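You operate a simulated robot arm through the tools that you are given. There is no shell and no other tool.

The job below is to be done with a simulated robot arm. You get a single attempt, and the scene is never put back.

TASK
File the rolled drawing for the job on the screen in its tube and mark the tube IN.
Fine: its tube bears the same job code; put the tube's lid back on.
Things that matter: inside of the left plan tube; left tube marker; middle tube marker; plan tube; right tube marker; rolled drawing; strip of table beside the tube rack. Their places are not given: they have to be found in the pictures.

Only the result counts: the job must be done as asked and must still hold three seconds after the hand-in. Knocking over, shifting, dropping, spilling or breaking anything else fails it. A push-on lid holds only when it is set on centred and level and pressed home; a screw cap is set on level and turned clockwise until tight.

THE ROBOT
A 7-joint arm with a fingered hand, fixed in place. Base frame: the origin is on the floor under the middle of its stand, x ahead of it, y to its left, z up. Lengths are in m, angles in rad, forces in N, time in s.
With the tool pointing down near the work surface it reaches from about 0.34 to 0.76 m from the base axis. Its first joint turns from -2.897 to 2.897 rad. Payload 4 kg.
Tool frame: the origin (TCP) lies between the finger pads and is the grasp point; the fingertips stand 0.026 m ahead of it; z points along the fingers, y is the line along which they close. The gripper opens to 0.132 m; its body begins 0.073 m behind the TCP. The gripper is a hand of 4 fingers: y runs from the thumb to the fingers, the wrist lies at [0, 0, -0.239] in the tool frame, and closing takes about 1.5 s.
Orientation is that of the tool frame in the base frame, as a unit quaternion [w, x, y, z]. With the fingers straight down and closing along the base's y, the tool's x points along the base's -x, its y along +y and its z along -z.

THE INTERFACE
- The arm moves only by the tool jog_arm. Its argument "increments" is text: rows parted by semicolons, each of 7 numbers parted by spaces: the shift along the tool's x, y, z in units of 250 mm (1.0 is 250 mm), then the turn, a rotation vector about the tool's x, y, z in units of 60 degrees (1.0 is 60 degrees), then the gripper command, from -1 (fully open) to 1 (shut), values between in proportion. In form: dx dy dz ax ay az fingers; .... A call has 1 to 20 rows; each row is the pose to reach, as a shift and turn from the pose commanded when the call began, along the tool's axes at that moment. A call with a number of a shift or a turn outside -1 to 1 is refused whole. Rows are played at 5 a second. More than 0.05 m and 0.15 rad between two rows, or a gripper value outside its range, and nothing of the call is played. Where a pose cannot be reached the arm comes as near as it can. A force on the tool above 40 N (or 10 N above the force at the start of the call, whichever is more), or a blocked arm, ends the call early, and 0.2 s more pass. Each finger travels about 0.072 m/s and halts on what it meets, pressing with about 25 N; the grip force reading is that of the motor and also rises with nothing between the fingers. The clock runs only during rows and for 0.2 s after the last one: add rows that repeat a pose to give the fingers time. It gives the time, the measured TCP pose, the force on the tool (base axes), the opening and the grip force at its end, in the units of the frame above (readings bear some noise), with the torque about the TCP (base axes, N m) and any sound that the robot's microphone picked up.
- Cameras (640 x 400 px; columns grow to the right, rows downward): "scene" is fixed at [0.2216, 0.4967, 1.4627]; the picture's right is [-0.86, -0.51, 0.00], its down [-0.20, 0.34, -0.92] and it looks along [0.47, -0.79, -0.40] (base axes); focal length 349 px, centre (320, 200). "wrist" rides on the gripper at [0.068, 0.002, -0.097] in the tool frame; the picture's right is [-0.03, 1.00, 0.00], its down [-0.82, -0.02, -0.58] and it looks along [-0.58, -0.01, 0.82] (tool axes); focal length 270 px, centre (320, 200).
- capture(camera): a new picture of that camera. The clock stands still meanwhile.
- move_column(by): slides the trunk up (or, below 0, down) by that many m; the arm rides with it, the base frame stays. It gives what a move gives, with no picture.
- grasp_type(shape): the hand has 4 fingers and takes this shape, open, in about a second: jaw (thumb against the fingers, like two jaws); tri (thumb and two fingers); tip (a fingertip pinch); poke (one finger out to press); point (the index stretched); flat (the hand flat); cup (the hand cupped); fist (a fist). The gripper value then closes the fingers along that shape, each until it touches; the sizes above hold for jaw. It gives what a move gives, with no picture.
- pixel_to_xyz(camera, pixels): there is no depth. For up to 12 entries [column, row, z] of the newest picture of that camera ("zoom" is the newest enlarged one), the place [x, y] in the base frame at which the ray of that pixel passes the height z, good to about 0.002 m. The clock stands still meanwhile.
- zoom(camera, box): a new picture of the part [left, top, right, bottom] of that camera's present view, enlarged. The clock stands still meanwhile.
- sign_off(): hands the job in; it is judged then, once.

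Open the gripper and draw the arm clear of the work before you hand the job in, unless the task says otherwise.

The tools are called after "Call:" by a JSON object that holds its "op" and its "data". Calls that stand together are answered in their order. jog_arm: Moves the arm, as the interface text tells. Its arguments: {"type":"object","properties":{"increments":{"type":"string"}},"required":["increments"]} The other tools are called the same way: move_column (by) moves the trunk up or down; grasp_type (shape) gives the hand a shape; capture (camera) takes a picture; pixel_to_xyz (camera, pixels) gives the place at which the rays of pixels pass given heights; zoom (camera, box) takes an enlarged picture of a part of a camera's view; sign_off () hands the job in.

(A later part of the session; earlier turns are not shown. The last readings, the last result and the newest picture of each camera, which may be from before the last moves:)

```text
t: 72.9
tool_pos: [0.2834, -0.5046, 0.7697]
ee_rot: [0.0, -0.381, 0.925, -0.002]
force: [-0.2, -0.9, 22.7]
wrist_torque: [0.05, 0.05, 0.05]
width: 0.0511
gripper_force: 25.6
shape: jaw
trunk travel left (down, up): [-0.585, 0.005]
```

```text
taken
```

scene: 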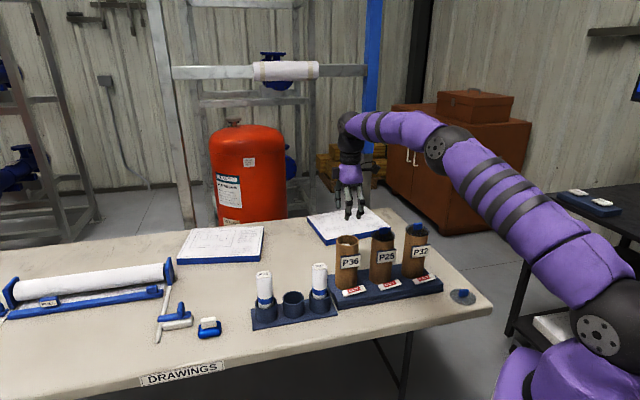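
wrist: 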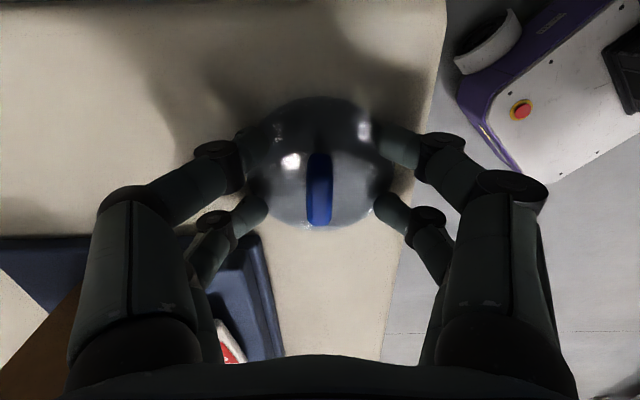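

The upward force is 22.7 N and the width is 0.051 — different from the first grip (0.060). I inspect before doing anything.

Call:
{"op": "zoom", "data": {"camera": "wrist", "box": [220, 80, 420, 240]}}

Call:
{"op": "zoom", "data": {"camera": "scene", "box": [420, 240, 510, 330]}}

```text
2.50 times, centred on (320, 160) of wrist
```

zoom: 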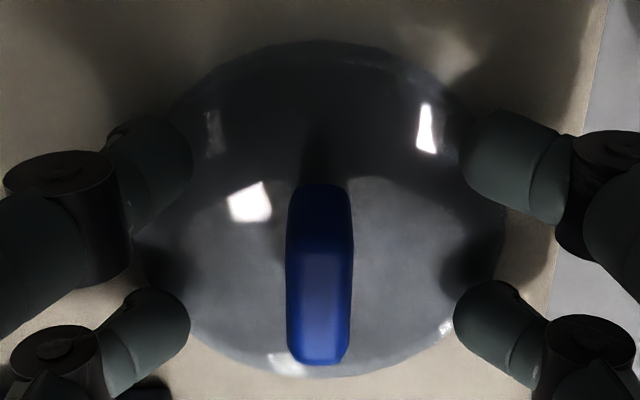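

```text
4.44 times, centred on (465, 285) of scene
```

zoom: 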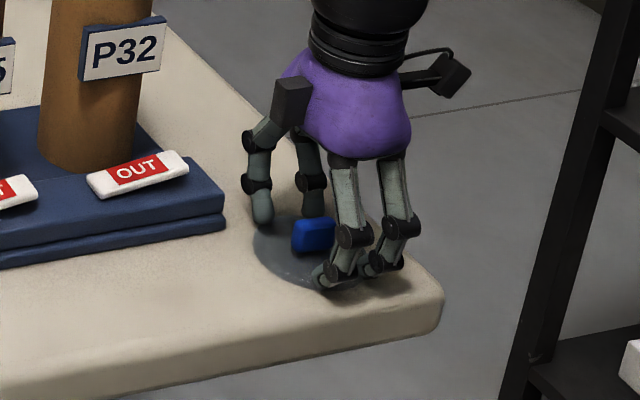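

The fingertips seem to be bearing on the table. I reopen, rise 5 mm, and check the lid before re-gripping.

Call:
{"op": "jog_arm", "data": {"increments": "0 0 0 0 0 0 0; 0 0 0 0 0 0 -0.45; 0 0 0 0 0 0 -0.45; 0 0 0 0 0 0 -0.45; 0 0 -0.02 0 0 0 -0.45; 0 0 -0.02 0 0 0 -0.45"}}

Call:
{"op": "capture", "data": {"camera": "wrist"}}

Call:
{"op": "zoom", "data": {"camera": "wrist", "box": [220, 80, 420, 240]}}

Call:
{"op": "zoom", "data": {"camera": "scene", "box": [420, 240, 510, 330]}}

```text
t: 74.3
tool_pos: [0.2831, -0.5029, 0.7733]
ee_rot: [0.001, -0.381, 0.925, 0.0]
force: [-0.1, 0.9, -0.8]
wrist_torque: [-0.02, 0.0, 0.02]
width: 0.0956
gripper_force: 0.2
shape: jaw
trunk travel left (down, up): [-0.585, 0.005]
```

```text
taken
```

wrist: 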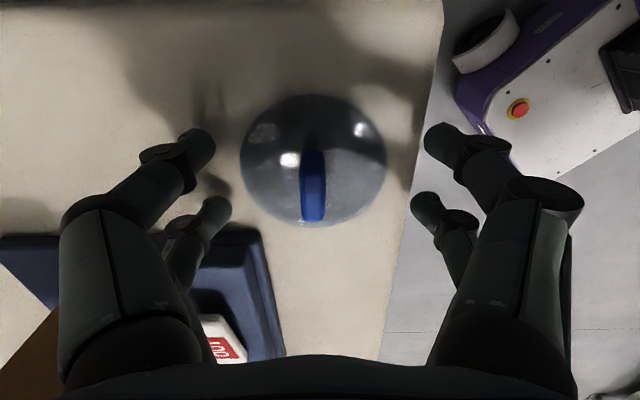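

```text
2.50 times, centred on (320, 160) of wrist
```

zoom: 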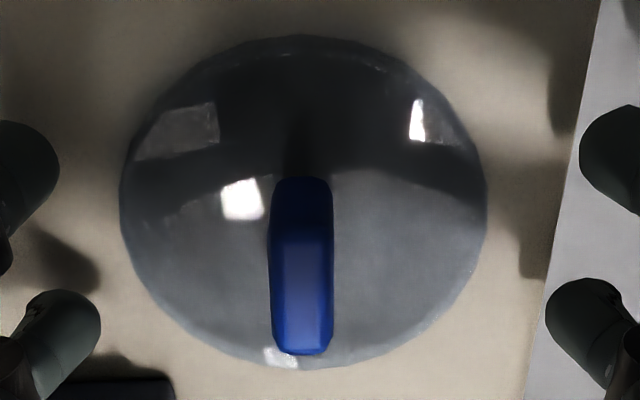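

```text
4.44 times, centred on (465, 285) of scene
```

zoom: 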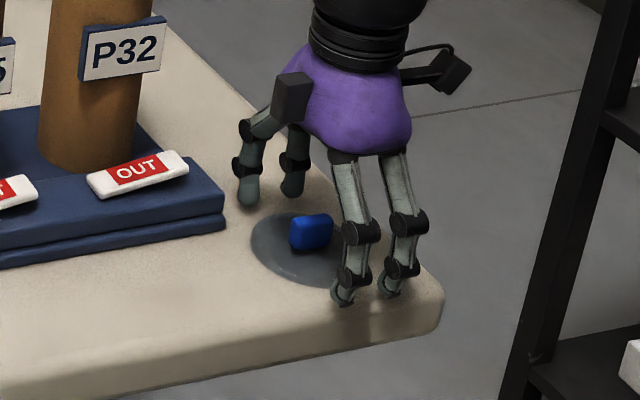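

The lid is flat on the table and slid ~4 mm toward tool -y. I triangulate the knob to know the lid's height before re-gripping.

Call:
{"op": "pixel_to_xyz", "data": {"camera": "scene", "pixels": [[463, 292.4, 0.75], [463, 292.4, 0.76], [463, 292.4, 0.77]]}}

Call:
{"op": "pixel_to_xyz", "data": {"camera": "wrist", "pixels": [[312.6, 186.4, 0.75], [312.6, 186.4, 0.76], [312.6, 186.4, 0.77], [313.4, 160, 0.75], [313.4, 94.4, 0.74], [313.4, 228, 0.752]]}}

```text
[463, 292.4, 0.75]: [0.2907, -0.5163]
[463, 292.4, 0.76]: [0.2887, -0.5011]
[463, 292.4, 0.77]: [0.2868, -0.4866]
```

```text
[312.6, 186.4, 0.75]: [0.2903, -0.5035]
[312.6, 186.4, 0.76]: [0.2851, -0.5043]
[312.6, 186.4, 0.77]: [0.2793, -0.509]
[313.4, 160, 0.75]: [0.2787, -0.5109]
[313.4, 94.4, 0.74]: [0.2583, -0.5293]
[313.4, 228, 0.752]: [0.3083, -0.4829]
```

The knob centre is at z≈0.758, so the lid is a thin disc (~6 mm) and the tips were riding on its edge. On the table I'd better pinch the knob between one finger pair: I rise, shift +16.5 mm along tool x and -3.6 mm in y so that the rear (-x) pair straddles the knob.

Call:
{"op": "jog_arm", "data": {"increments": "0 0 -0.06 0 0 0 -0.45; 0 0 -0.12 0 0 0 -0.3; 0.033 -0.007 -0.12 0 0 0 0; 0.066 -0.0144 -0.12 0 0 0 0.15; 0.066 -0.0144 -0.12 0 0 0 0.2; 0.066 -0.0144 -0.12 0 0 0 0.2"}}

Call:
{"op": "capture", "data": {"camera": "wrist"}}

Call:
{"op": "zoom", "data": {"camera": "wrist", "box": [220, 80, 420, 260]}}

Call:
{"op": "zoom", "data": {"camera": "scene", "box": [420, 240, 510, 330]}}

```text
t: 75.7
tool_pos: [0.2733, -0.5168, 0.8043]
ee_rot: [0.0, -0.381, 0.925, 0.0]
force: [0.6, -0.5, 0.0]
wrist_torque: [0.02, -0.01, -0.02]
width: 0.0535
gripper_force: 0.1
shape: jaw
trunk travel left (down, up): [-0.585, 0.005]
```

```text
taken
```

wrist: 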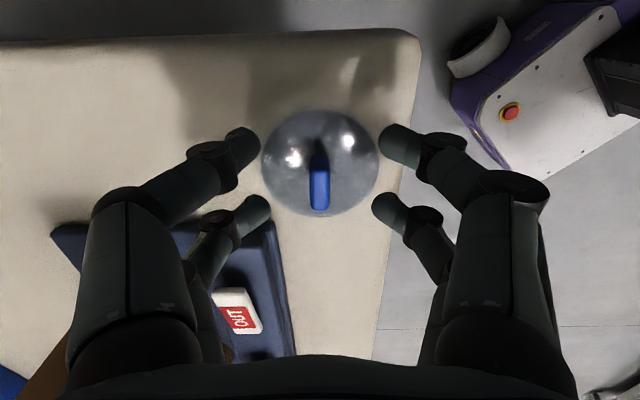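

```text
2.22 times, centred on (320, 170) of wrist
```

zoom: 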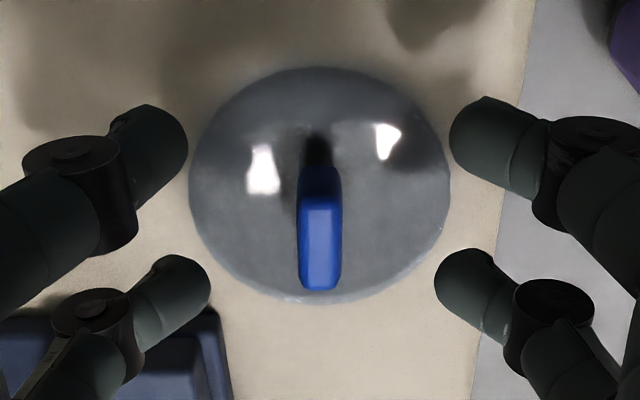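

```text
4.44 times, centred on (465, 285) of scene
```

zoom: 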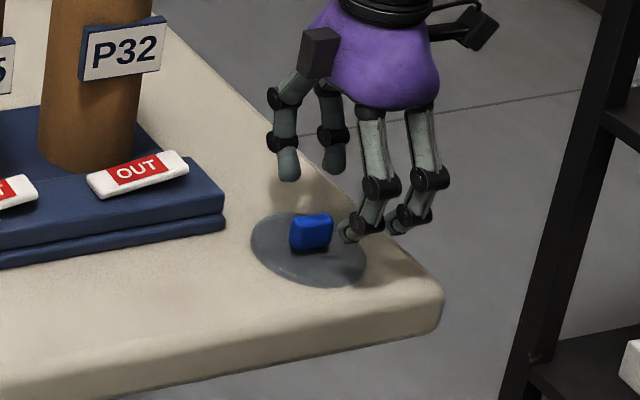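

The lid centre is at ex≈-18.5 mm, matching the rear finger pair at -19 mm, and centred in y. I descend to z≈0.778 and pinch the knob.

Call:
{"op": "jog_arm", "data": {"increments": "0 0 0.04 0 0 0 0.2; 0 0 0.08 0 0 0 0.2; 0 0 0.105 0 0 0 0.2; 0 0 0.105 0 0 0 0.2; 0 0 0.105 0 0 0 0.6; 0 0 0.105 0 0 0 1; 0 0 0.105 0 0 0 1; 0 0 0.105 0 0 0 1; 0 0 0.105 0 0 0 1; 0 0 0.105 0 0 0 1"}}

Call:
{"op": "capture", "data": {"camera": "wrist"}}

Call:
{"op": "zoom", "data": {"camera": "wrist", "box": [220, 80, 420, 260]}}

Call:
{"op": "zoom", "data": {"camera": "scene", "box": [420, 240, 510, 330]}}

```text
t: 77.9
tool_pos: [0.2747, -0.5167, 0.7774]
ee_rot: [0.0, -0.38, 0.925, 0.0]
force: [-0.3, 0.6, -0.7]
wrist_torque: [-0.02, 0.0, 0.0]
width: 0.0004
gripper_force: 25.1
shape: jaw
trunk travel left (down, up): [-0.585, 0.005]
```

```text
taken
```

wrist: 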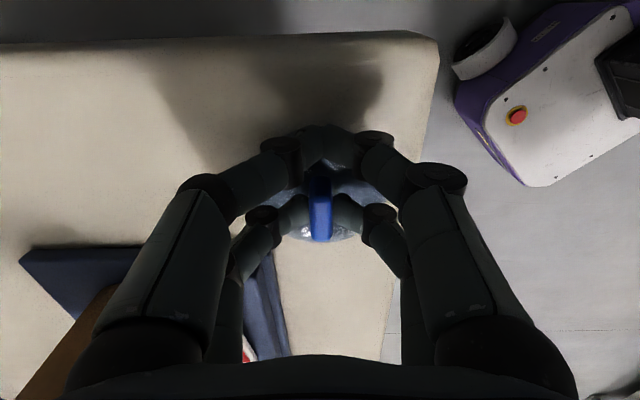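

```text
2.22 times, centred on (320, 170) of wrist
```

zoom: 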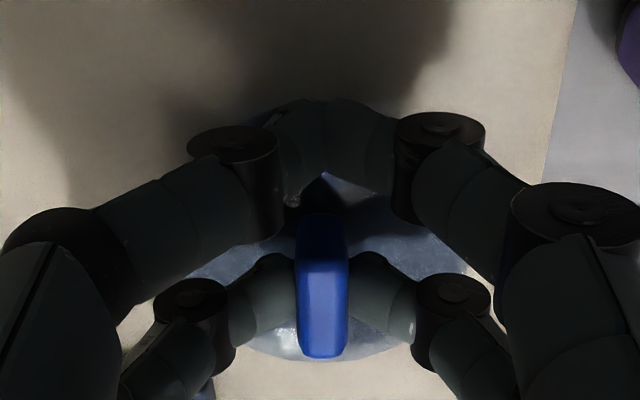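

```text
4.44 times, centred on (465, 285) of scene
```

zoom: 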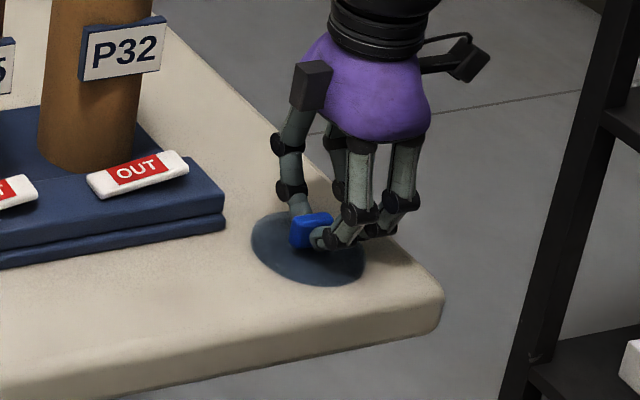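

The rear pair pinches the knob from both sides. I lift 3 cm slowly and check that the lid hangs level.

Call:
{"op": "jog_arm", "data": {"increments": "0 0 -0.01 0 0 0 1; 0 0 -0.03 0 0 0 1; 0 0 -0.06 0 0 0 1; 0 0 -0.09 0 0 0 1; 0 0 -0.12 0 0 0 1; 0 0 -0.12 0 0 0 1"}}

Call:
{"op": "zoom", "data": {"camera": "wrist", "box": [220, 80, 420, 260]}}

Call:
{"op": "zoom", "data": {"camera": "scene", "box": [420, 230, 510, 320]}}

```text
t: 79.3
tool_pos: [0.2741, -0.5165, 0.8067]
ee_rot: [0.001, -0.38, 0.925, -0.001]
force: [1.6, 0.1, -0.3]
wrist_torque: [-0.02, -0.02, 0.03]
width: 0.0
gripper_force: 24.9
shape: jaw
trunk travel left (down, up): [-0.585, 0.005]
```

```text
2.22 times, centred on (320, 170) of wrist
```

zoom: 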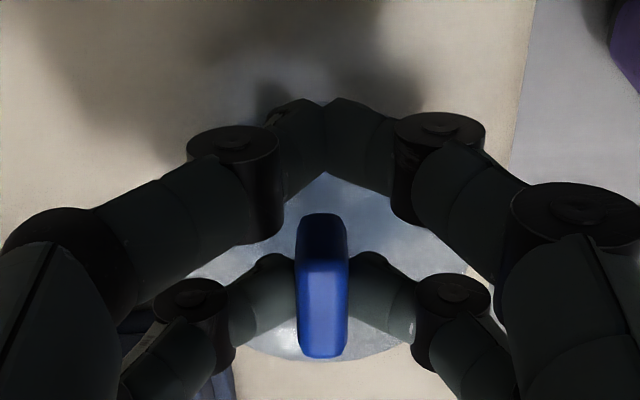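

```text
4.44 times, centred on (465, 275) of scene
```

zoom: 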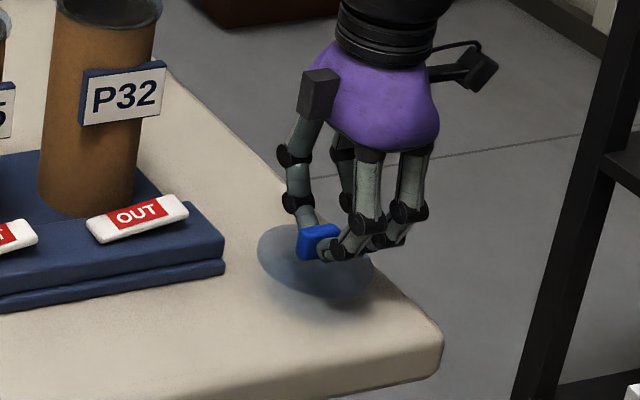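

The lid is held level by the knob. I raise it to z≈1.03 and carry it back over the P36 tube.

Call:
{"op": "jog_arm", "data": {"increments": "0 0 -0.1 0 0 0 1; 0 0 -0.2 0 0 0 1; 0 0 -0.3 0 0 0 1; 0 0 -0.4 0 0 0 1; 0 0 -0.5 0 0 0 1; 0 0 -0.6 0 0 0 1; 0 0 -0.7 0 0 0 1; 0 0 -0.8 0 0 0 1; 0 0 -0.893 0 0 0 1; 0 0 -0.893 0 0 0 1"}}

Call:
{"op": "jog_arm", "data": {"increments": "-0.086 -0.035 0 0 0 0 1; -0.172 -0.07 0 0 0 0 1; -0.258 -0.105 0 0 0 0 1; -0.344 -0.14 0 0 0 0 1; -0.43 -0.175 0 0 0 0 1; -0.516 -0.21 0 0 0 0 1; -0.602 -0.2455 0 0 0 0 1; -0.688 -0.2805 0 0 0 0 1"}}

Call:
{"op": "jog_arm", "data": {"increments": "-0.086 -0.035 0 0 0 0 1; -0.172 -0.07 0 0 0 0 1; -0.258 -0.105 0 0 0 0 1; -0.344 -0.14 0 0 0 0 1; -0.43 -0.175 0 0 0 0 1; -0.516 -0.21 0 0 0 0 1; -0.602 -0.2455 0 0 0 0 1; -0.688 -0.2805 0 0 0 0 1; -0.688 -0.2805 0 0 0 0 1"}}

Call:
{"op": "capture", "data": {"camera": "wrist"}}

Call:
{"op": "zoom", "data": {"camera": "wrist", "box": [220, 40, 420, 240]}}

Call:
{"op": "zoom", "data": {"camera": "scene", "box": [300, 180, 400, 280]}}

```text
t: 81.5
tool_pos: [0.2729, -0.5175, 1.0298]
ee_rot: [0.0, -0.38, 0.925, 0.0]
force: [-1.1, -0.1, -0.4]
wrist_torque: [0.0, 0.02, 0.02]
width: 0.0004
gripper_force: 25.0
shape: jaw
trunk travel left (down, up): [-0.585, 0.005]
```

```text
t: 83.3
tool_pos: [0.4475, -0.4491, 1.0311]
ee_rot: [-0.001, -0.38, 0.925, 0.0]
force: [-0.3, 0.9, 0.0]
wrist_torque: [0.0, 0.01, 0.0]
width: 0.0001
gripper_force: 24.8
shape: jaw
trunk travel left (down, up): [-0.585, 0.005]
```

```text
t: 85.3
tool_pos: [0.6164, -0.3766, 1.031]
ee_rot: [-0.001, -0.381, 0.925, -0.001]
force: [-0.7, 0.1, -0.3]
wrist_torque: [-0.04, 0.03, -0.01]
width: 0.0
gripper_force: 25.3
shape: jaw
trunk travel left (down, up): [-0.585, 0.005]
```

```text
taken
```

wrist: 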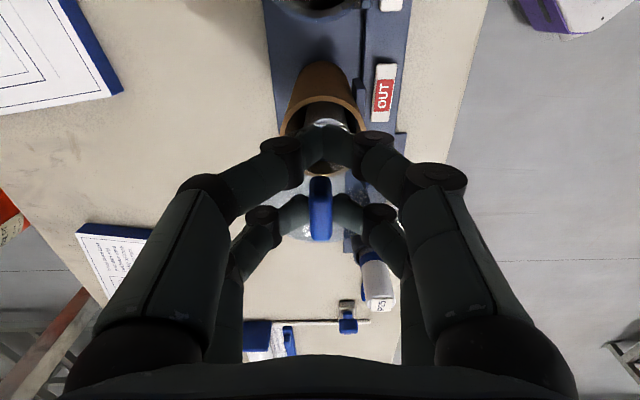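

```text
2.00 times, centred on (320, 140) of wrist
```

zoom: 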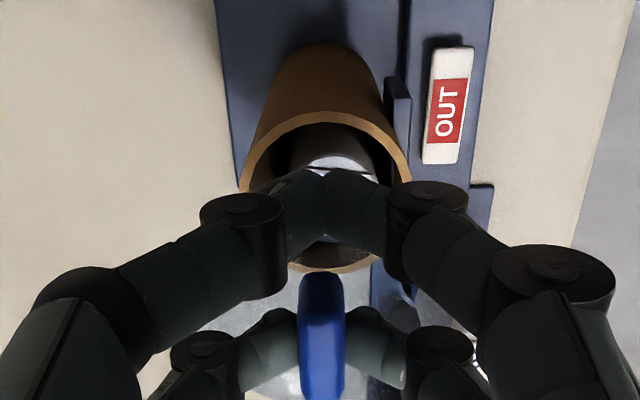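

```text
4.00 times, centred on (350, 230) of scene
```

zoom: 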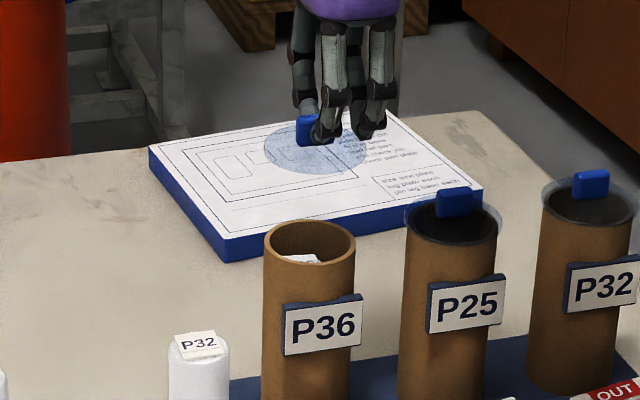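

The lid hovers over the tube; small correction of about (-1.5,+1.2) mm is needed. I apply it and lower to just above the rim (z≈0.963).

Call:
{"op": "jog_arm", "data": {"increments": "-0.006 0.005 0.04 0 0 0 1; -0.006 0.005 0.1 0 0 0 1; -0.006 0.005 0.16 0 0 0 1; -0.006 0.005 0.22 0 0 0 1; -0.006 0.005 0.26 0 0 0 1; -0.006 0.005 0.272 0 0 0 1; -0.006 0.005 0.272 0 0 0 1"}}

Call:
{"op": "zoom", "data": {"camera": "wrist", "box": [220, 80, 420, 260]}}

Call:
{"op": "zoom", "data": {"camera": "scene", "box": [320, 205, 390, 260]}}

```text
t: 86.9
tool_pos: [0.6166, -0.3743, 0.9621]
ee_rot: [0.0, -0.381, 0.925, 0.0]
force: [0.2, -0.8, 0.1]
wrist_torque: [0.01, -0.03, -0.01]
width: 0.0
gripper_force: 24.7
shape: jaw
trunk travel left (down, up): [-0.585, 0.005]
```

```text
2.22 times, centred on (320, 170) of wrist
```

zoom: 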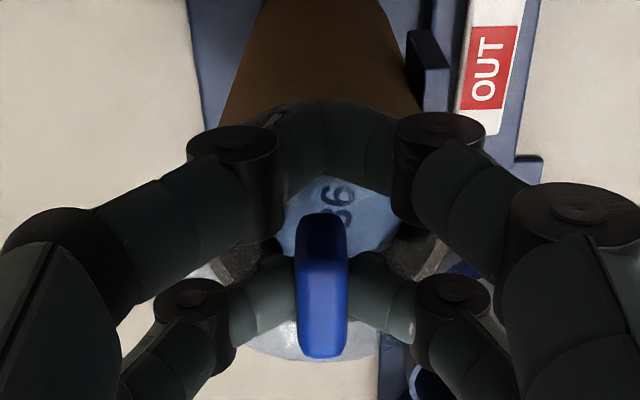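

```text
7.27 times, centred on (355, 232) of scene
```

zoom: 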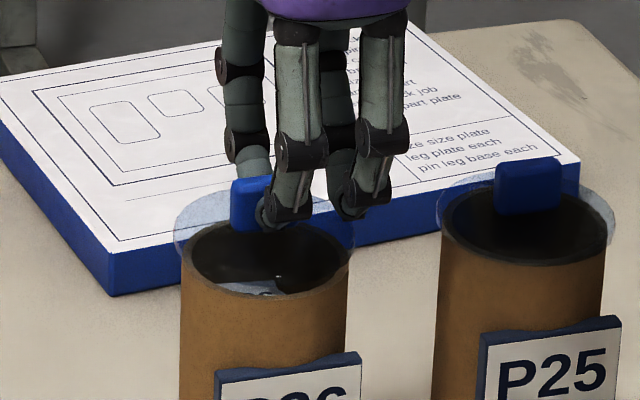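

Lid and tube centres agree laterally within a millimetre. I lower in small steps to find contact.

Call:
{"op": "jog_arm", "data": {"increments": "0 0 0.006 0 0 0 1; 0 0 0.012 0 0 0 1; 0 0 0.018 0 0 0 1; 0 0 0.024 0 0 0 1; 0 0 0.024 0 0 0 1"}}

Call:
{"op": "zoom", "data": {"camera": "scene", "box": [320, 205, 390, 260]}}

```text
t: 88.1
tool_pos: [0.6171, -0.3748, 0.9576]
ee_rot: [0.0, -0.381, 0.925, 0.0]
force: [0.0, -0.5, 0.1]
wrist_torque: [0.02, -0.02, 0.0]
width: 0.0
gripper_force: 25.6
shape: jaw
trunk travel left (down, up): [-0.585, 0.005]
```

```text
7.27 times, centred on (355, 232) of scene
```

zoom: 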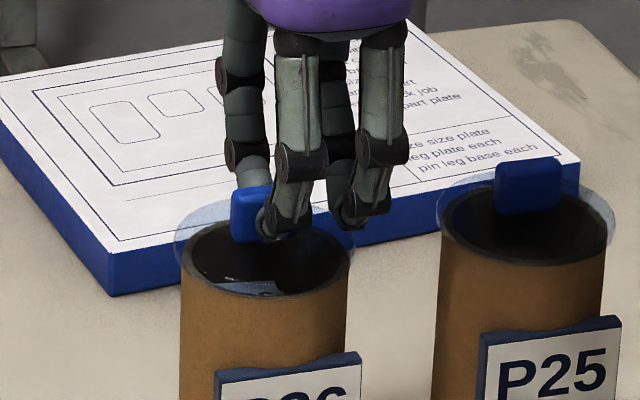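

No contact yet at 0.9576; continuing down gently.

Call:
{"op": "jog_arm", "data": {"increments": "0 0 0.006 0 0 0 1; 0 0 0.012 0 0 0 1; 0 0 0.012 0 0 0 1"}}

Call:
{"op": "jog_arm", "data": {"increments": "0 0 0.006 0 0 0 1; 0 0 0.012 0 0 0 1; 0 0 0.012 0 0 0 1"}}

```text
t: 88.9
tool_pos: [0.6172, -0.3734, 0.9547]
ee_rot: [0.0, -0.38, 0.925, 0.0]
force: [0.1, 0.1, 0.5]
wrist_torque: [0.02, 0.0, 0.05]
width: 0.0
gripper_force: 25.1
shape: jaw
trunk travel left (down, up): [-0.585, 0.005]
```

```text
t: 89.7
tool_pos: [0.6172, -0.3752, 0.9523]
ee_rot: [0.002, -0.381, 0.925, -0.001]
force: [-4.9, 1.4, 12.6]
wrist_torque: [0.2, -0.05, 0.04]
width: 0.0
gripper_force: 24.5
shape: jaw
trunk travel left (down, up): [-0.585, 0.005]
heard: snap
```

A snap was heard with 12.6 N: the lid seems to have seated. I inspect before releasing.

Call:
{"op": "zoom", "data": {"camera": "scene", "box": [320, 205, 390, 260]}}

Call:
{"op": "zoom", "data": {"camera": "wrist", "box": [220, 80, 420, 260]}}

```text
7.27 times, centred on (355, 232) of scene
```

zoom: 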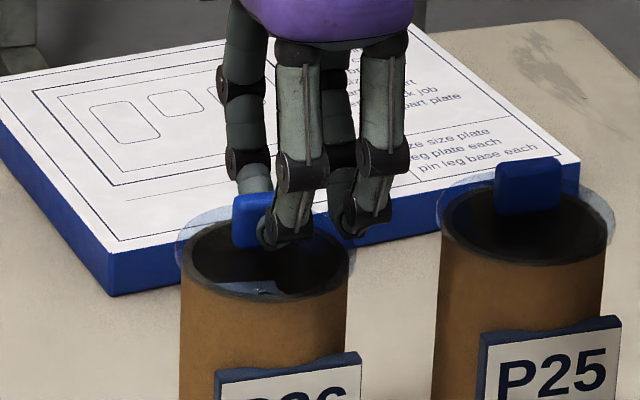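

```text
2.22 times, centred on (320, 170) of wrist
```

zoom: 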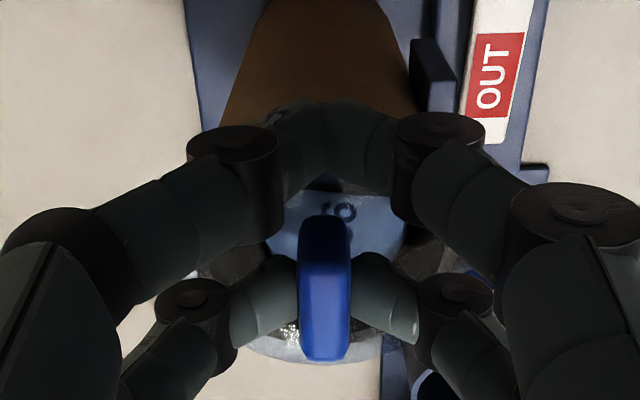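

It looks seated. I release the knob, rise, and view the lid from above.

Call:
{"op": "jog_arm", "data": {"increments": "0 0 0 0 0 0 0.6; 0 0 0 0 0 0 0.2; 0 0 0 0 0 0 0.2; 0 0 -0.06 0 0 0 0.2; 0 0 -0.14 0 0 0 0.2; 0 0 -0.24 0 0 0 0; 0 0 -0.32 0 0 0 -0.35; 0 0 -0.32 0 0 0 -0.35; 0 0 -0.32 0 0 0 -0.35"}}

Call:
{"op": "capture", "data": {"camera": "wrist"}}

Call:
{"op": "zoom", "data": {"camera": "wrist", "box": [250, 60, 390, 190]}}

Call:
{"op": "zoom", "data": {"camera": "scene", "box": [320, 205, 440, 300]}}

```text
t: 91.7
tool_pos: [0.6168, -0.3744, 1.0297]
ee_rot: [0.0, -0.38, 0.925, 0.0]
force: [-0.1, -0.7, 0.1]
wrist_torque: [-0.02, 0.0, 0.0]
width: 0.0886
gripper_force: 0.0
shape: jaw
trunk travel left (down, up): [-0.585, 0.005]
```

```text
taken
```

wrist: 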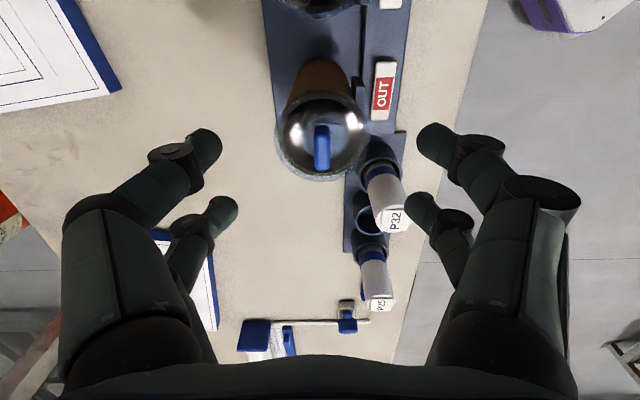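

```text
3.08 times, centred on (320, 125) of wrist
```

zoom: 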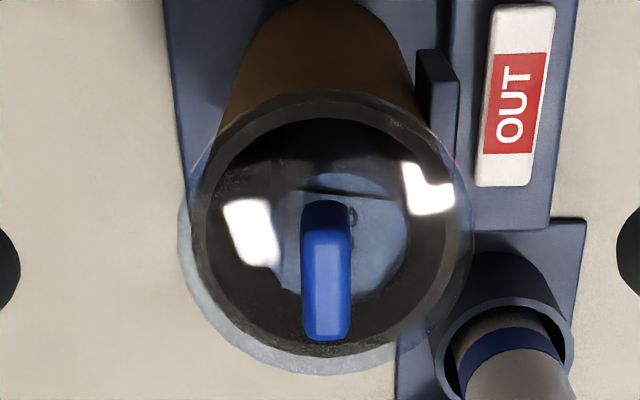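

```text
4.21 times, centred on (380, 252) of scene
```

zoom: 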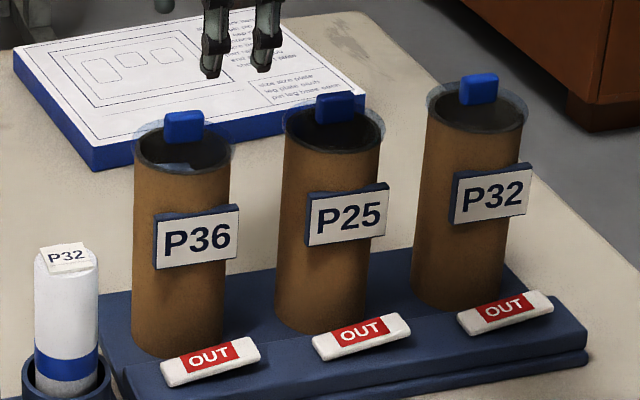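

The lid looks like its neighbours. To be sure it's home, I'll press it level with four fingertips straddling the knob: first I centre over the lid with a small opening.

Call:
{"op": "jog_arm", "data": {"increments": "-0.04 0.002 0 0 0 0 0; -0.077 0.003 0 0 0 0 0.4; -0.077 0.003 0.08 0 0 0 0.5; -0.077 0.003 0.16 0 0 0 0.5; -0.077 0.003 0.2 0 0 0 0.5; -0.077 0.003 0.2 0 0 0 0.5"}}

Call:
{"op": "capture", "data": {"camera": "wrist"}}

Call:
{"op": "zoom", "data": {"camera": "wrist", "box": [240, 80, 400, 240]}}

```text
t: 93.1
tool_pos: [0.6309, -0.358, 0.981]
ee_rot: [-0.001, -0.381, 0.925, 0.0]
force: [0.0, 0.2, -0.4]
wrist_torque: [-0.04, -0.03, -0.01]
width: 0.0333
gripper_force: 0.0
shape: jaw
trunk travel left (down, up): [-0.585, 0.005]
```

```text
taken
```

wrist: 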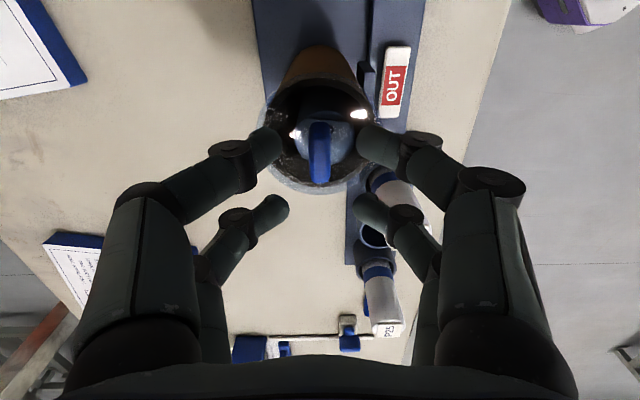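

```text
2.50 times, centred on (320, 160) of wrist
```

zoom: 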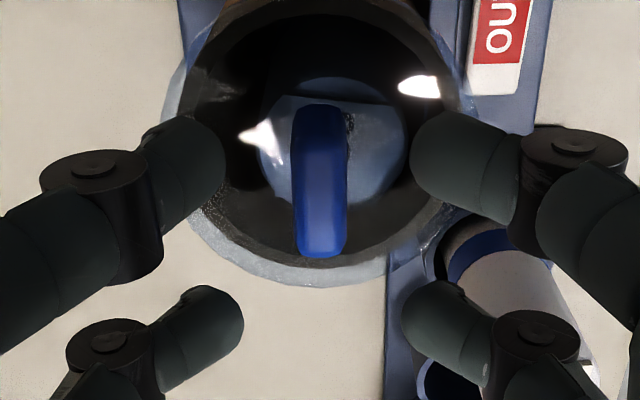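

Centred over the knob with fingertips on both sides. I press down slowly on the lid.

Call:
{"op": "jog_arm", "data": {"increments": "0 0 0.04 0 0 0 0.5; 0 0 0.08 0 0 0 0.5; 0 0 0.1 0 0 0 0.5; 0 0 0.108 0 0 0 0.5; 0 0 0.116 0 0 0 0.5; 0 0 0.116 0 0 0 0.5"}}

Call:
{"op": "jog_arm", "data": {"increments": "0 0 0.006 0 0 0 0.5; 0 0 0.012 0 0 0 0.5; 0 0 0.012 0 0 0 0.5"}}

```text
t: 94.5
tool_pos: [0.6294, -0.3605, 0.951]
ee_rot: [-0.001, -0.381, 0.925, 0.0]
force: [0.1, -0.1, -0.5]
wrist_torque: [-0.01, 0.01, 0.02]
width: 0.0335
gripper_force: 0.0
shape: jaw
trunk travel left (down, up): [-0.585, 0.005]
```

```text
t: 95.3
tool_pos: [0.6308, -0.3594, 0.9511]
ee_rot: [0.001, -0.38, 0.925, -0.001]
force: [0.4, -0.3, 13.1]
wrist_torque: [0.08, 0.0, 0.0]
width: 0.0337
gripper_force: 0.1
shape: jaw
trunk travel left (down, up): [-0.585, 0.005]
```

13 N and balanced. One more small push to about 25–30 N.

Call:
{"op": "jog_arm", "data": {"increments": "0 0 0.006 0 0 0 0.5; 0 0 0.012 0 0 0 0.5; 0 0 0.012 0 0 0 0.5"}}

```text
t: 96.1
tool_pos: [0.6298, -0.3584, 0.9466]
ee_rot: [0.0, -0.381, 0.924, 0.0]
force: [-0.6, 2.4, 21.5]
wrist_torque: [-0.26, 0.04, -0.04]
width: 0.0133
gripper_force: 25.4
shape: jaw
trunk travel left (down, up): [-0.585, 0.005]
```

The fingers folded inward against the knob at 21 N; no further snap, so the lid was already home. I open before rising so as not to pull it.

Call:
{"op": "jog_arm", "data": {"increments": "0 0 -0.012 0 0 0 0.3; 0 0 -0.012 0 0 0 0.1; 0 0 -0.012 0 0 0 0; 0 0 -0.012 0 0 0 0; 0 0 -0.012 0 0 0 0"}}

Call:
{"op": "zoom", "data": {"camera": "wrist", "box": [220, 80, 420, 240]}}

Call:
{"op": "zoom", "data": {"camera": "scene", "box": [320, 205, 390, 260]}}

```text
t: 97.3
tool_pos: [0.63, -0.3597, 0.9492]
ee_rot: [0.0, -0.38, 0.925, -0.001]
force: [4.2, -5.4, 16.0]
wrist_torque: [0.16, 0.27, 0.02]
width: 0.0609
gripper_force: 0.1
shape: jaw
trunk travel left (down, up): [-0.585, 0.005]
```

```text
2.50 times, centred on (320, 160) of wrist
```

zoom: 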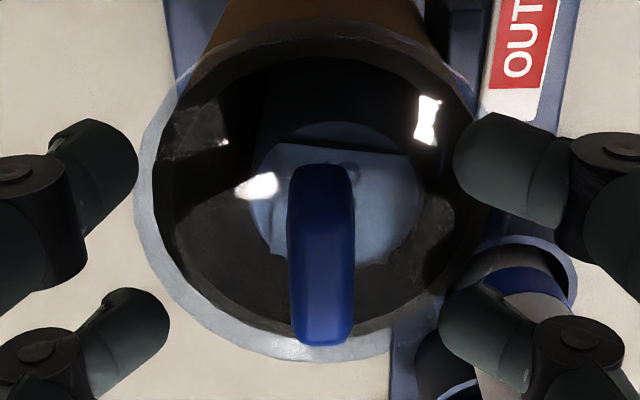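

```text
7.27 times, centred on (355, 232) of scene
```

zoom: 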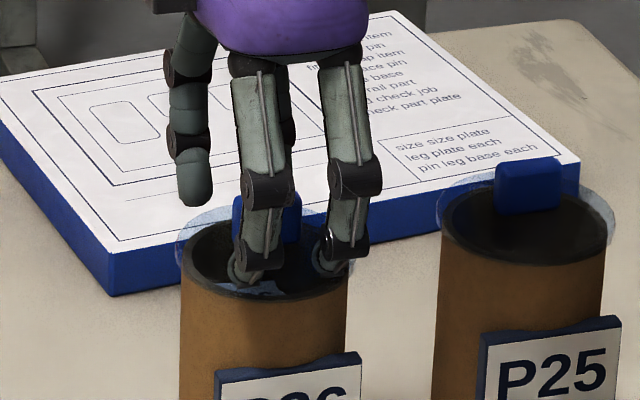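

The knob is free; I rise straight up, away from the lid, and verify it stays.

Call:
{"op": "jog_arm", "data": {"increments": "0 0 -0.03 0 0 0 0; 0 0 -0.08 0 0 0 0; 0 0 -0.16 0 0 0 0; 0 0 -0.26 0 0 0 -0.3; 0 0 -0.34 0 0 0 -0.5; 0 0 -0.34 0 0 0 -0.5"}}

Call:
{"op": "capture", "data": {"camera": "wrist"}}

Call:
{"op": "zoom", "data": {"camera": "wrist", "box": [240, 20, 400, 150]}}

Call:
{"op": "zoom", "data": {"camera": "scene", "box": [320, 205, 440, 300]}}

```text
t: 98.7
tool_pos: [0.6297, -0.3577, 1.0333]
ee_rot: [0.0, -0.38, 0.925, 0.0]
force: [-0.4, -0.3, 0.4]
wrist_torque: [0.0, 0.02, -0.01]
width: 0.0988
gripper_force: 0.0
shape: jaw
trunk travel left (down, up): [-0.585, 0.005]
```

```text
taken
```

wrist: 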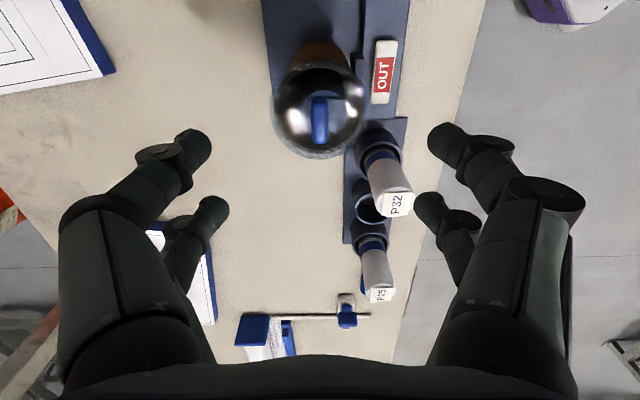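

```text
3.08 times, centred on (320, 85) of wrist
```

zoom: 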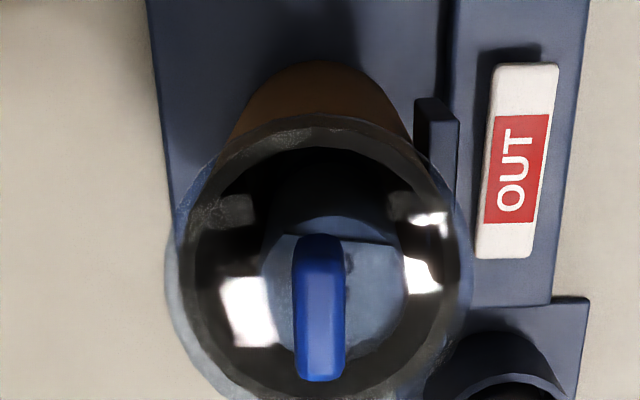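

```text
4.21 times, centred on (380, 252) of scene
```

zoom: 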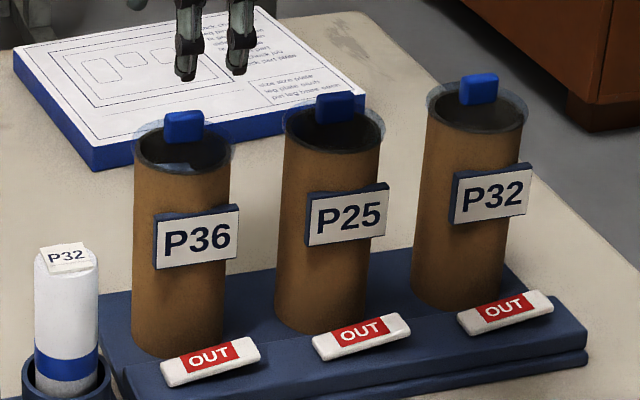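

The lid stays put like the others. Now the marker: its P25-side end is raised (shadow gap at its upper end in the wrist view). I move the hand to a free area toward the robot and try the poke shape to see where its finger is.

Call:
{"op": "jog_arm", "data": {"increments": "-0.002 0.09 -0.02 0 0 0 -0.5; -0.005 0.19 -0.04 0 0 0 -0.5; -0.008 0.28 -0.06 0 0 0 -0.5; -0.01 0.38 -0.06 0 0 0 -0.5; -0.012 0.47 -0.06 0 0 0 -0.5; -0.015 0.57 -0.06 0 0 0 -0.5; -0.018 0.66 -0.06 0 0 0 -0.5; -0.02 0.758 -0.06 0 0 0 -0.5"}}

Call:
{"op": "grasp_type", "data": {"shape": "poke"}}

Call:
{"op": "capture", "data": {"camera": "wrist"}}

Call:
{"op": "capture", "data": {"camera": "scene"}}

Call:
{"op": "zoom", "data": {"camera": "scene", "box": [310, 140, 430, 260]}}

```text
t: 100.5
tool_pos: [0.4979, -0.2213, 1.049]
ee_rot: [0.001, -0.38, 0.925, -0.001]
force: [0.4, 0.0, 0.2]
wrist_torque: [-0.04, -0.02, -0.01]
width: 0.0986
gripper_force: 0.0
shape: jaw
trunk travel left (down, up): [-0.585, 0.005]
```

```text
t: 101.4
tool_pos: [0.4989, -0.2218, 1.0483]
ee_rot: [0.0, -0.381, 0.925, -0.001]
force: [0.6, 0.3, 0.2]
wrist_torque: [0.0, 0.0, -0.04]
width: 0.0
gripper_force: 0.1
shape: poke
trunk travel left (down, up): [-0.585, 0.005]
```

```text
taken
```

wrist: 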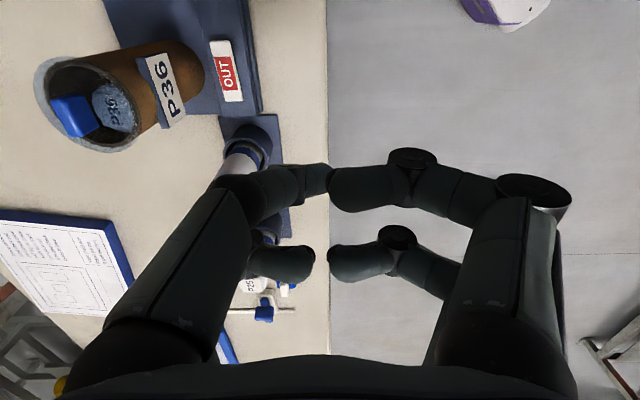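

```text
taken
```

scene: 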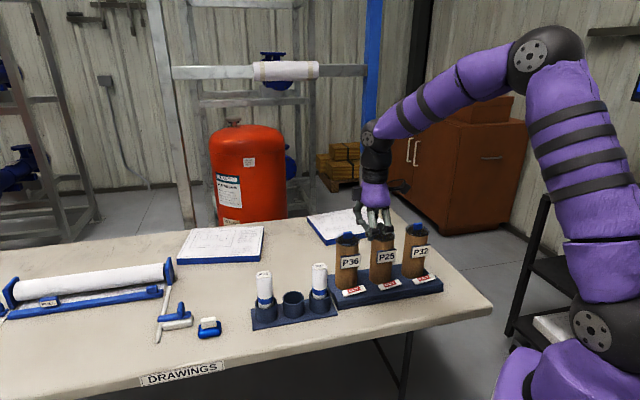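

```text
3.33 times, centred on (370, 200) of scene
```

zoom: 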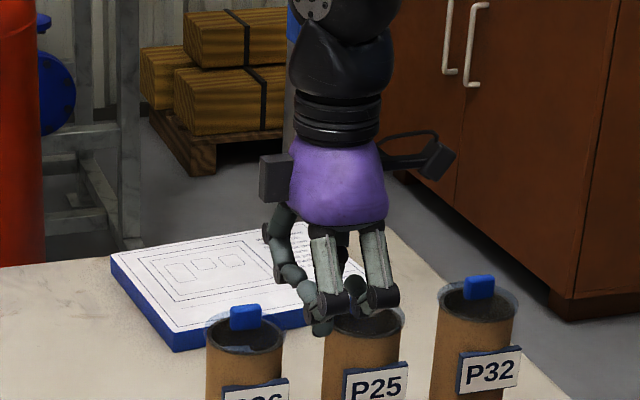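

In poke shape one finger reaches to the tool axis. I zoom on it.

Call:
{"op": "zoom", "data": {"camera": "wrist", "box": [220, 130, 420, 290]}}

Call:
{"op": "zoom", "data": {"camera": "scene", "box": [350, 195, 400, 245]}}

```text
2.50 times, centred on (320, 210) of wrist
```

zoom: 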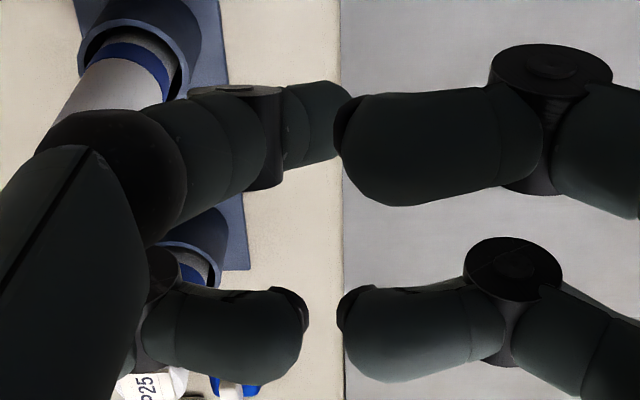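

```text
8.00 times, centred on (375, 220) of scene
```

zoom: 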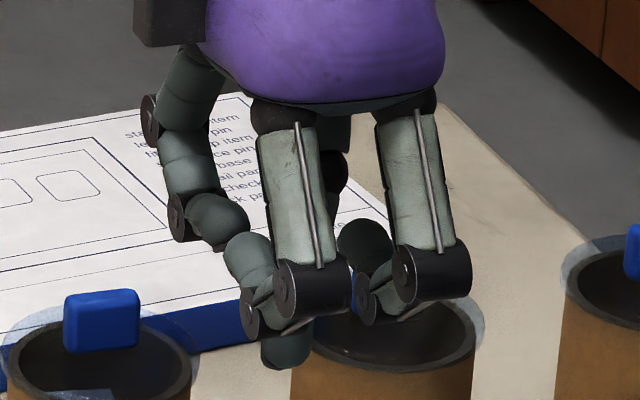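

I triangulate the poke fingertip: wrist about (325,172), scene about (371,240).

Call:
{"op": "pixel_to_xyz", "data": {"camera": "wrist", "pixels": [[325, 172, 1.02], [325, 172, 1.0], [325, 172, 0.98], [325, 180, 1.0]]}}

Call:
{"op": "pixel_to_xyz", "data": {"camera": "scene", "pixels": [[371, 240, 1.02], [371, 240, 1.0], [371, 240, 0.98]]}}

```text
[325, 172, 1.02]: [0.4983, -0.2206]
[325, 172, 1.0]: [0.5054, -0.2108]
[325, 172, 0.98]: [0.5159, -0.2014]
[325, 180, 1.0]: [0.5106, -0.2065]
```

```text
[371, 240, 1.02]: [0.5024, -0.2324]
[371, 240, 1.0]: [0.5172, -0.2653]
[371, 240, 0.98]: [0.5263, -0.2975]
```

The poke tip lies on the tool axis about 26 mm ahead of the TCP. The tubes stand right behind the markers, so I'll tilt the hand back 45° and press from the front. First I locate both ends of the P36 marker with both cameras.

Call:
{"op": "zoom", "data": {"camera": "wrist", "box": [180, 20, 280, 120]}}

Call:
{"op": "zoom", "data": {"camera": "scene", "box": [330, 270, 390, 310]}}

```text
4.00 times, centred on (230, 70) of wrist
```

zoom: 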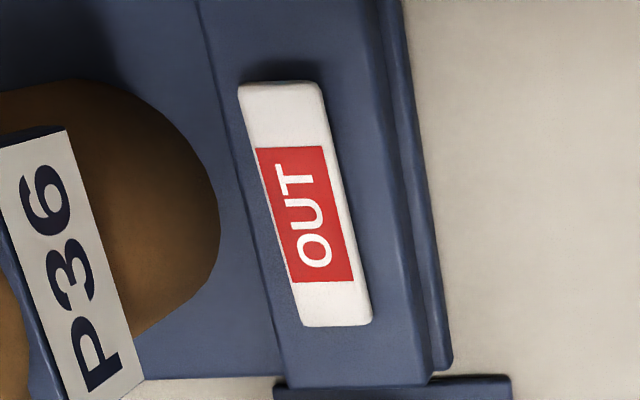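

```text
10.00 times, centred on (360, 290) of scene
```

zoom: 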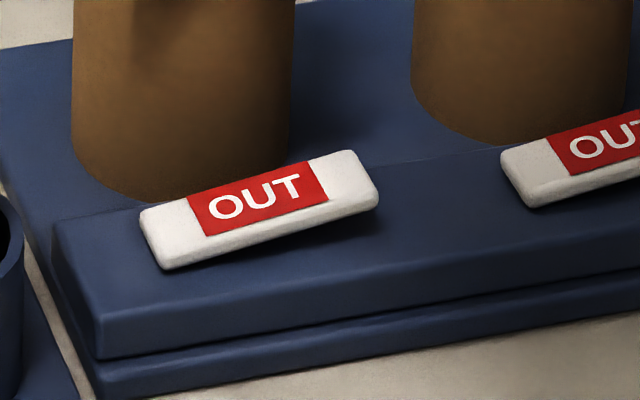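

It's clearly a rocker, with its P25-side end up. I triangulate its raised end (scene (364,287), wrist (220,42)) and its low end (scene (343.5,293), wrist (234,100.5)).

Call:
{"op": "pixel_to_xyz", "data": {"camera": "scene", "pixels": [[364.2, 287, 0.77], [364.2, 287, 0.79], [343.5, 292.8, 0.77], [343.5, 292.8, 0.79]]}}

Call:
{"op": "pixel_to_xyz", "data": {"camera": "wrist", "pixels": [[219.75, 41.5, 0.77], [219.75, 41.5, 0.79], [234, 100.5, 0.77], [234, 100.5, 0.79]]}}

```text
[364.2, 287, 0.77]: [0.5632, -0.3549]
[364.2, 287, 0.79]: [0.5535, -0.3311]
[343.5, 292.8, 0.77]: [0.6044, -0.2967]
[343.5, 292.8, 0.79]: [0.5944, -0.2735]
```

```text
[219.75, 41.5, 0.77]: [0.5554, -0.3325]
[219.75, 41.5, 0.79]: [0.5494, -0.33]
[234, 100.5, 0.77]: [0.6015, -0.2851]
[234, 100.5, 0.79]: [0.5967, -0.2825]
```

Raised end ≈(0.551,-0.330,0.791), low end ≈(0.599,-0.284,0.781). I yaw the hand by +90° so its narrow side faces the tubes, then tilt it back 40°.

Call:
{"op": "jog_arm", "data": {"increments": "0 0 0 0 0 0.125 -1; 0 0 0 0 0 0.25 -1; 0 0 0 0 0 0.375 -1; 0 0 0 0 0 0.5 -1; 0 0 0 0 0 0.625 -1; 0 0 0 0 0 0.75 -1"}}

Call:
{"op": "jog_arm", "data": {"increments": "0 0 0 0 0 0.125 -1; 0 0 0 0 0 0.25 -1; 0 0 0 0 0 0.375 -1; 0 0 0 0 0 0.5 -1; 0 0 0 0 0 0.625 -1; 0 0 0 0 0 0.75 -1"}}

Call:
{"op": "jog_arm", "data": {"increments": "0 0 0 0 -0.125 0 -1; 0 0 0 0 -0.25 0 -1; 0 0 0 0 -0.375 0 -1; 0 0 0 0 -0.5 0 -1; 0 0 0 0 -0.6 0 -1; 0 0 0 0 -0.667 0 -1; 0 0 0 0 -0.667 0 -1"}}

Call:
{"op": "capture", "data": {"camera": "wrist"}}

Call:
{"op": "capture", "data": {"camera": "scene"}}

```text
t: 102.8
tool_pos: [0.5005, -0.2206, 1.0493]
ee_rot: [0.001, 0.003, 1.0, 0.0]
force: [0.7, -0.2, -0.3]
wrist_torque: [0.01, -0.01, -0.02]
width: 0.0
gripper_force: 0.0
shape: poke
trunk travel left (down, up): [-0.585, 0.005]
```

```text
t: 104.2
tool_pos: [0.501, -0.2212, 1.0478]
ee_rot: [-0.001, 0.386, 0.922, 0.001]
force: [0.5, -0.2, 0.6]
wrist_torque: [-0.01, 0.0, 0.0]
width: 0.0
gripper_force: 0.1
shape: poke
trunk travel left (down, up): [-0.585, 0.005]
```

```text
t: 105.8
tool_pos: [0.5002, -0.2204, 1.0483]
ee_rot: [0.317, 0.36, 0.868, -0.13]
force: [-0.6, 0.2, -0.2]
wrist_torque: [0.01, 0.03, 0.01]
width: 0.0
gripper_force: 0.0
shape: poke
trunk travel left (down, up): [-0.585, 0.005]
```

```text
taken
```

wrist: 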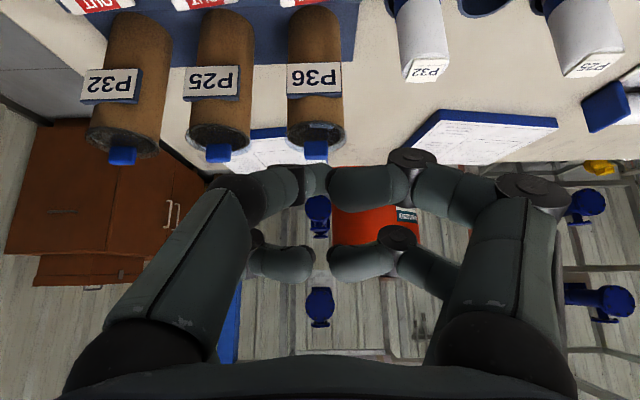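

```text
taken
```

scene: 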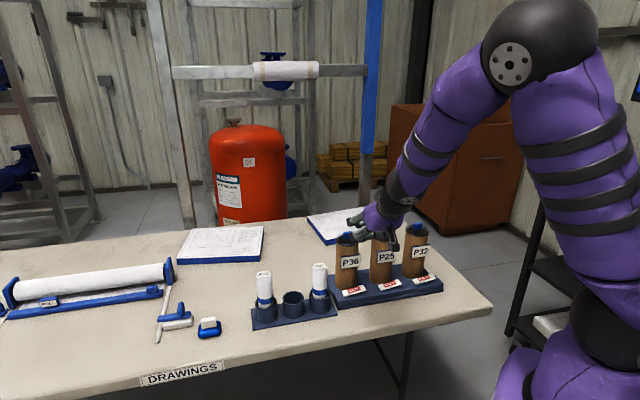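

Tilted 40° with the poke finger pointing toward the tubes' feet. I now go to an approach point about 35 mm above the raised end of the P36 marker.

Call:
{"op": "jog_arm", "data": {"increments": "0.0267 -0.0172 0.109 0 0 0 -1; 0.0534 -0.0344 0.218 0 0 0 -1; 0.08 -0.0516 0.327 0 0 0 -1; 0.1068 -0.0688 0.436 0 0 0 -1; 0.1335 -0.086 0.545 0 0 0 -1; 0.16 -0.1032 0.654 0 0 0 -1; 0.187 -0.1204 0.763 0 0 0 -1; 0.2136 -0.1376 0.8724 0 0 0 -1; 0.2136 -0.1376 0.8724 0 0 0 -1"}}

Call:
{"op": "capture", "data": {"camera": "wrist"}}

Call:
{"op": "capture", "data": {"camera": "scene"}}

Call:
{"op": "zoom", "data": {"camera": "scene", "box": [320, 220, 430, 320]}}

```text
t: 107.8
tool_pos: [0.5478, -0.3166, 0.8451]
ee_rot: [0.316, 0.361, 0.867, -0.131]
force: [0.2, -0.4, -0.1]
wrist_torque: [-0.01, 0.05, -0.01]
width: 0.0
gripper_force: 0.1
shape: poke
trunk travel left (down, up): [-0.585, 0.005]
```

```text
taken
```

wrist: 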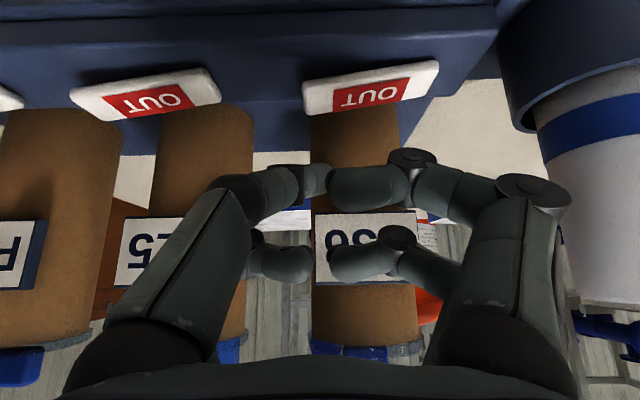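

```text
taken
```

scene: 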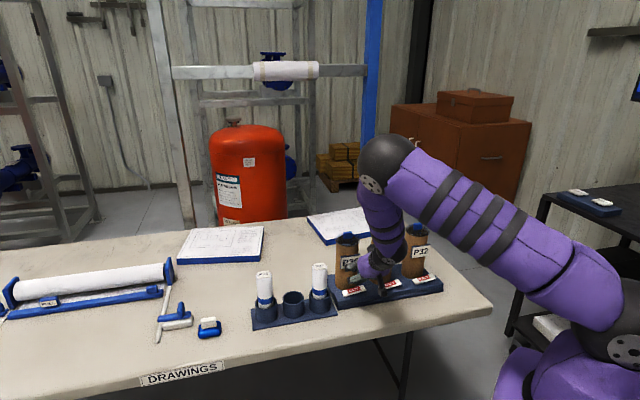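

```text
4.00 times, centred on (375, 270) of scene
```

zoom: 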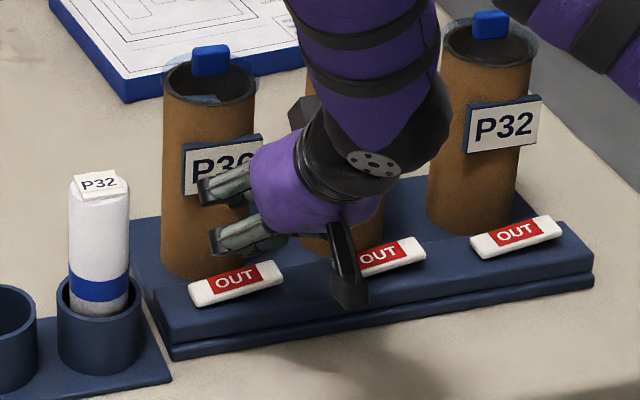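

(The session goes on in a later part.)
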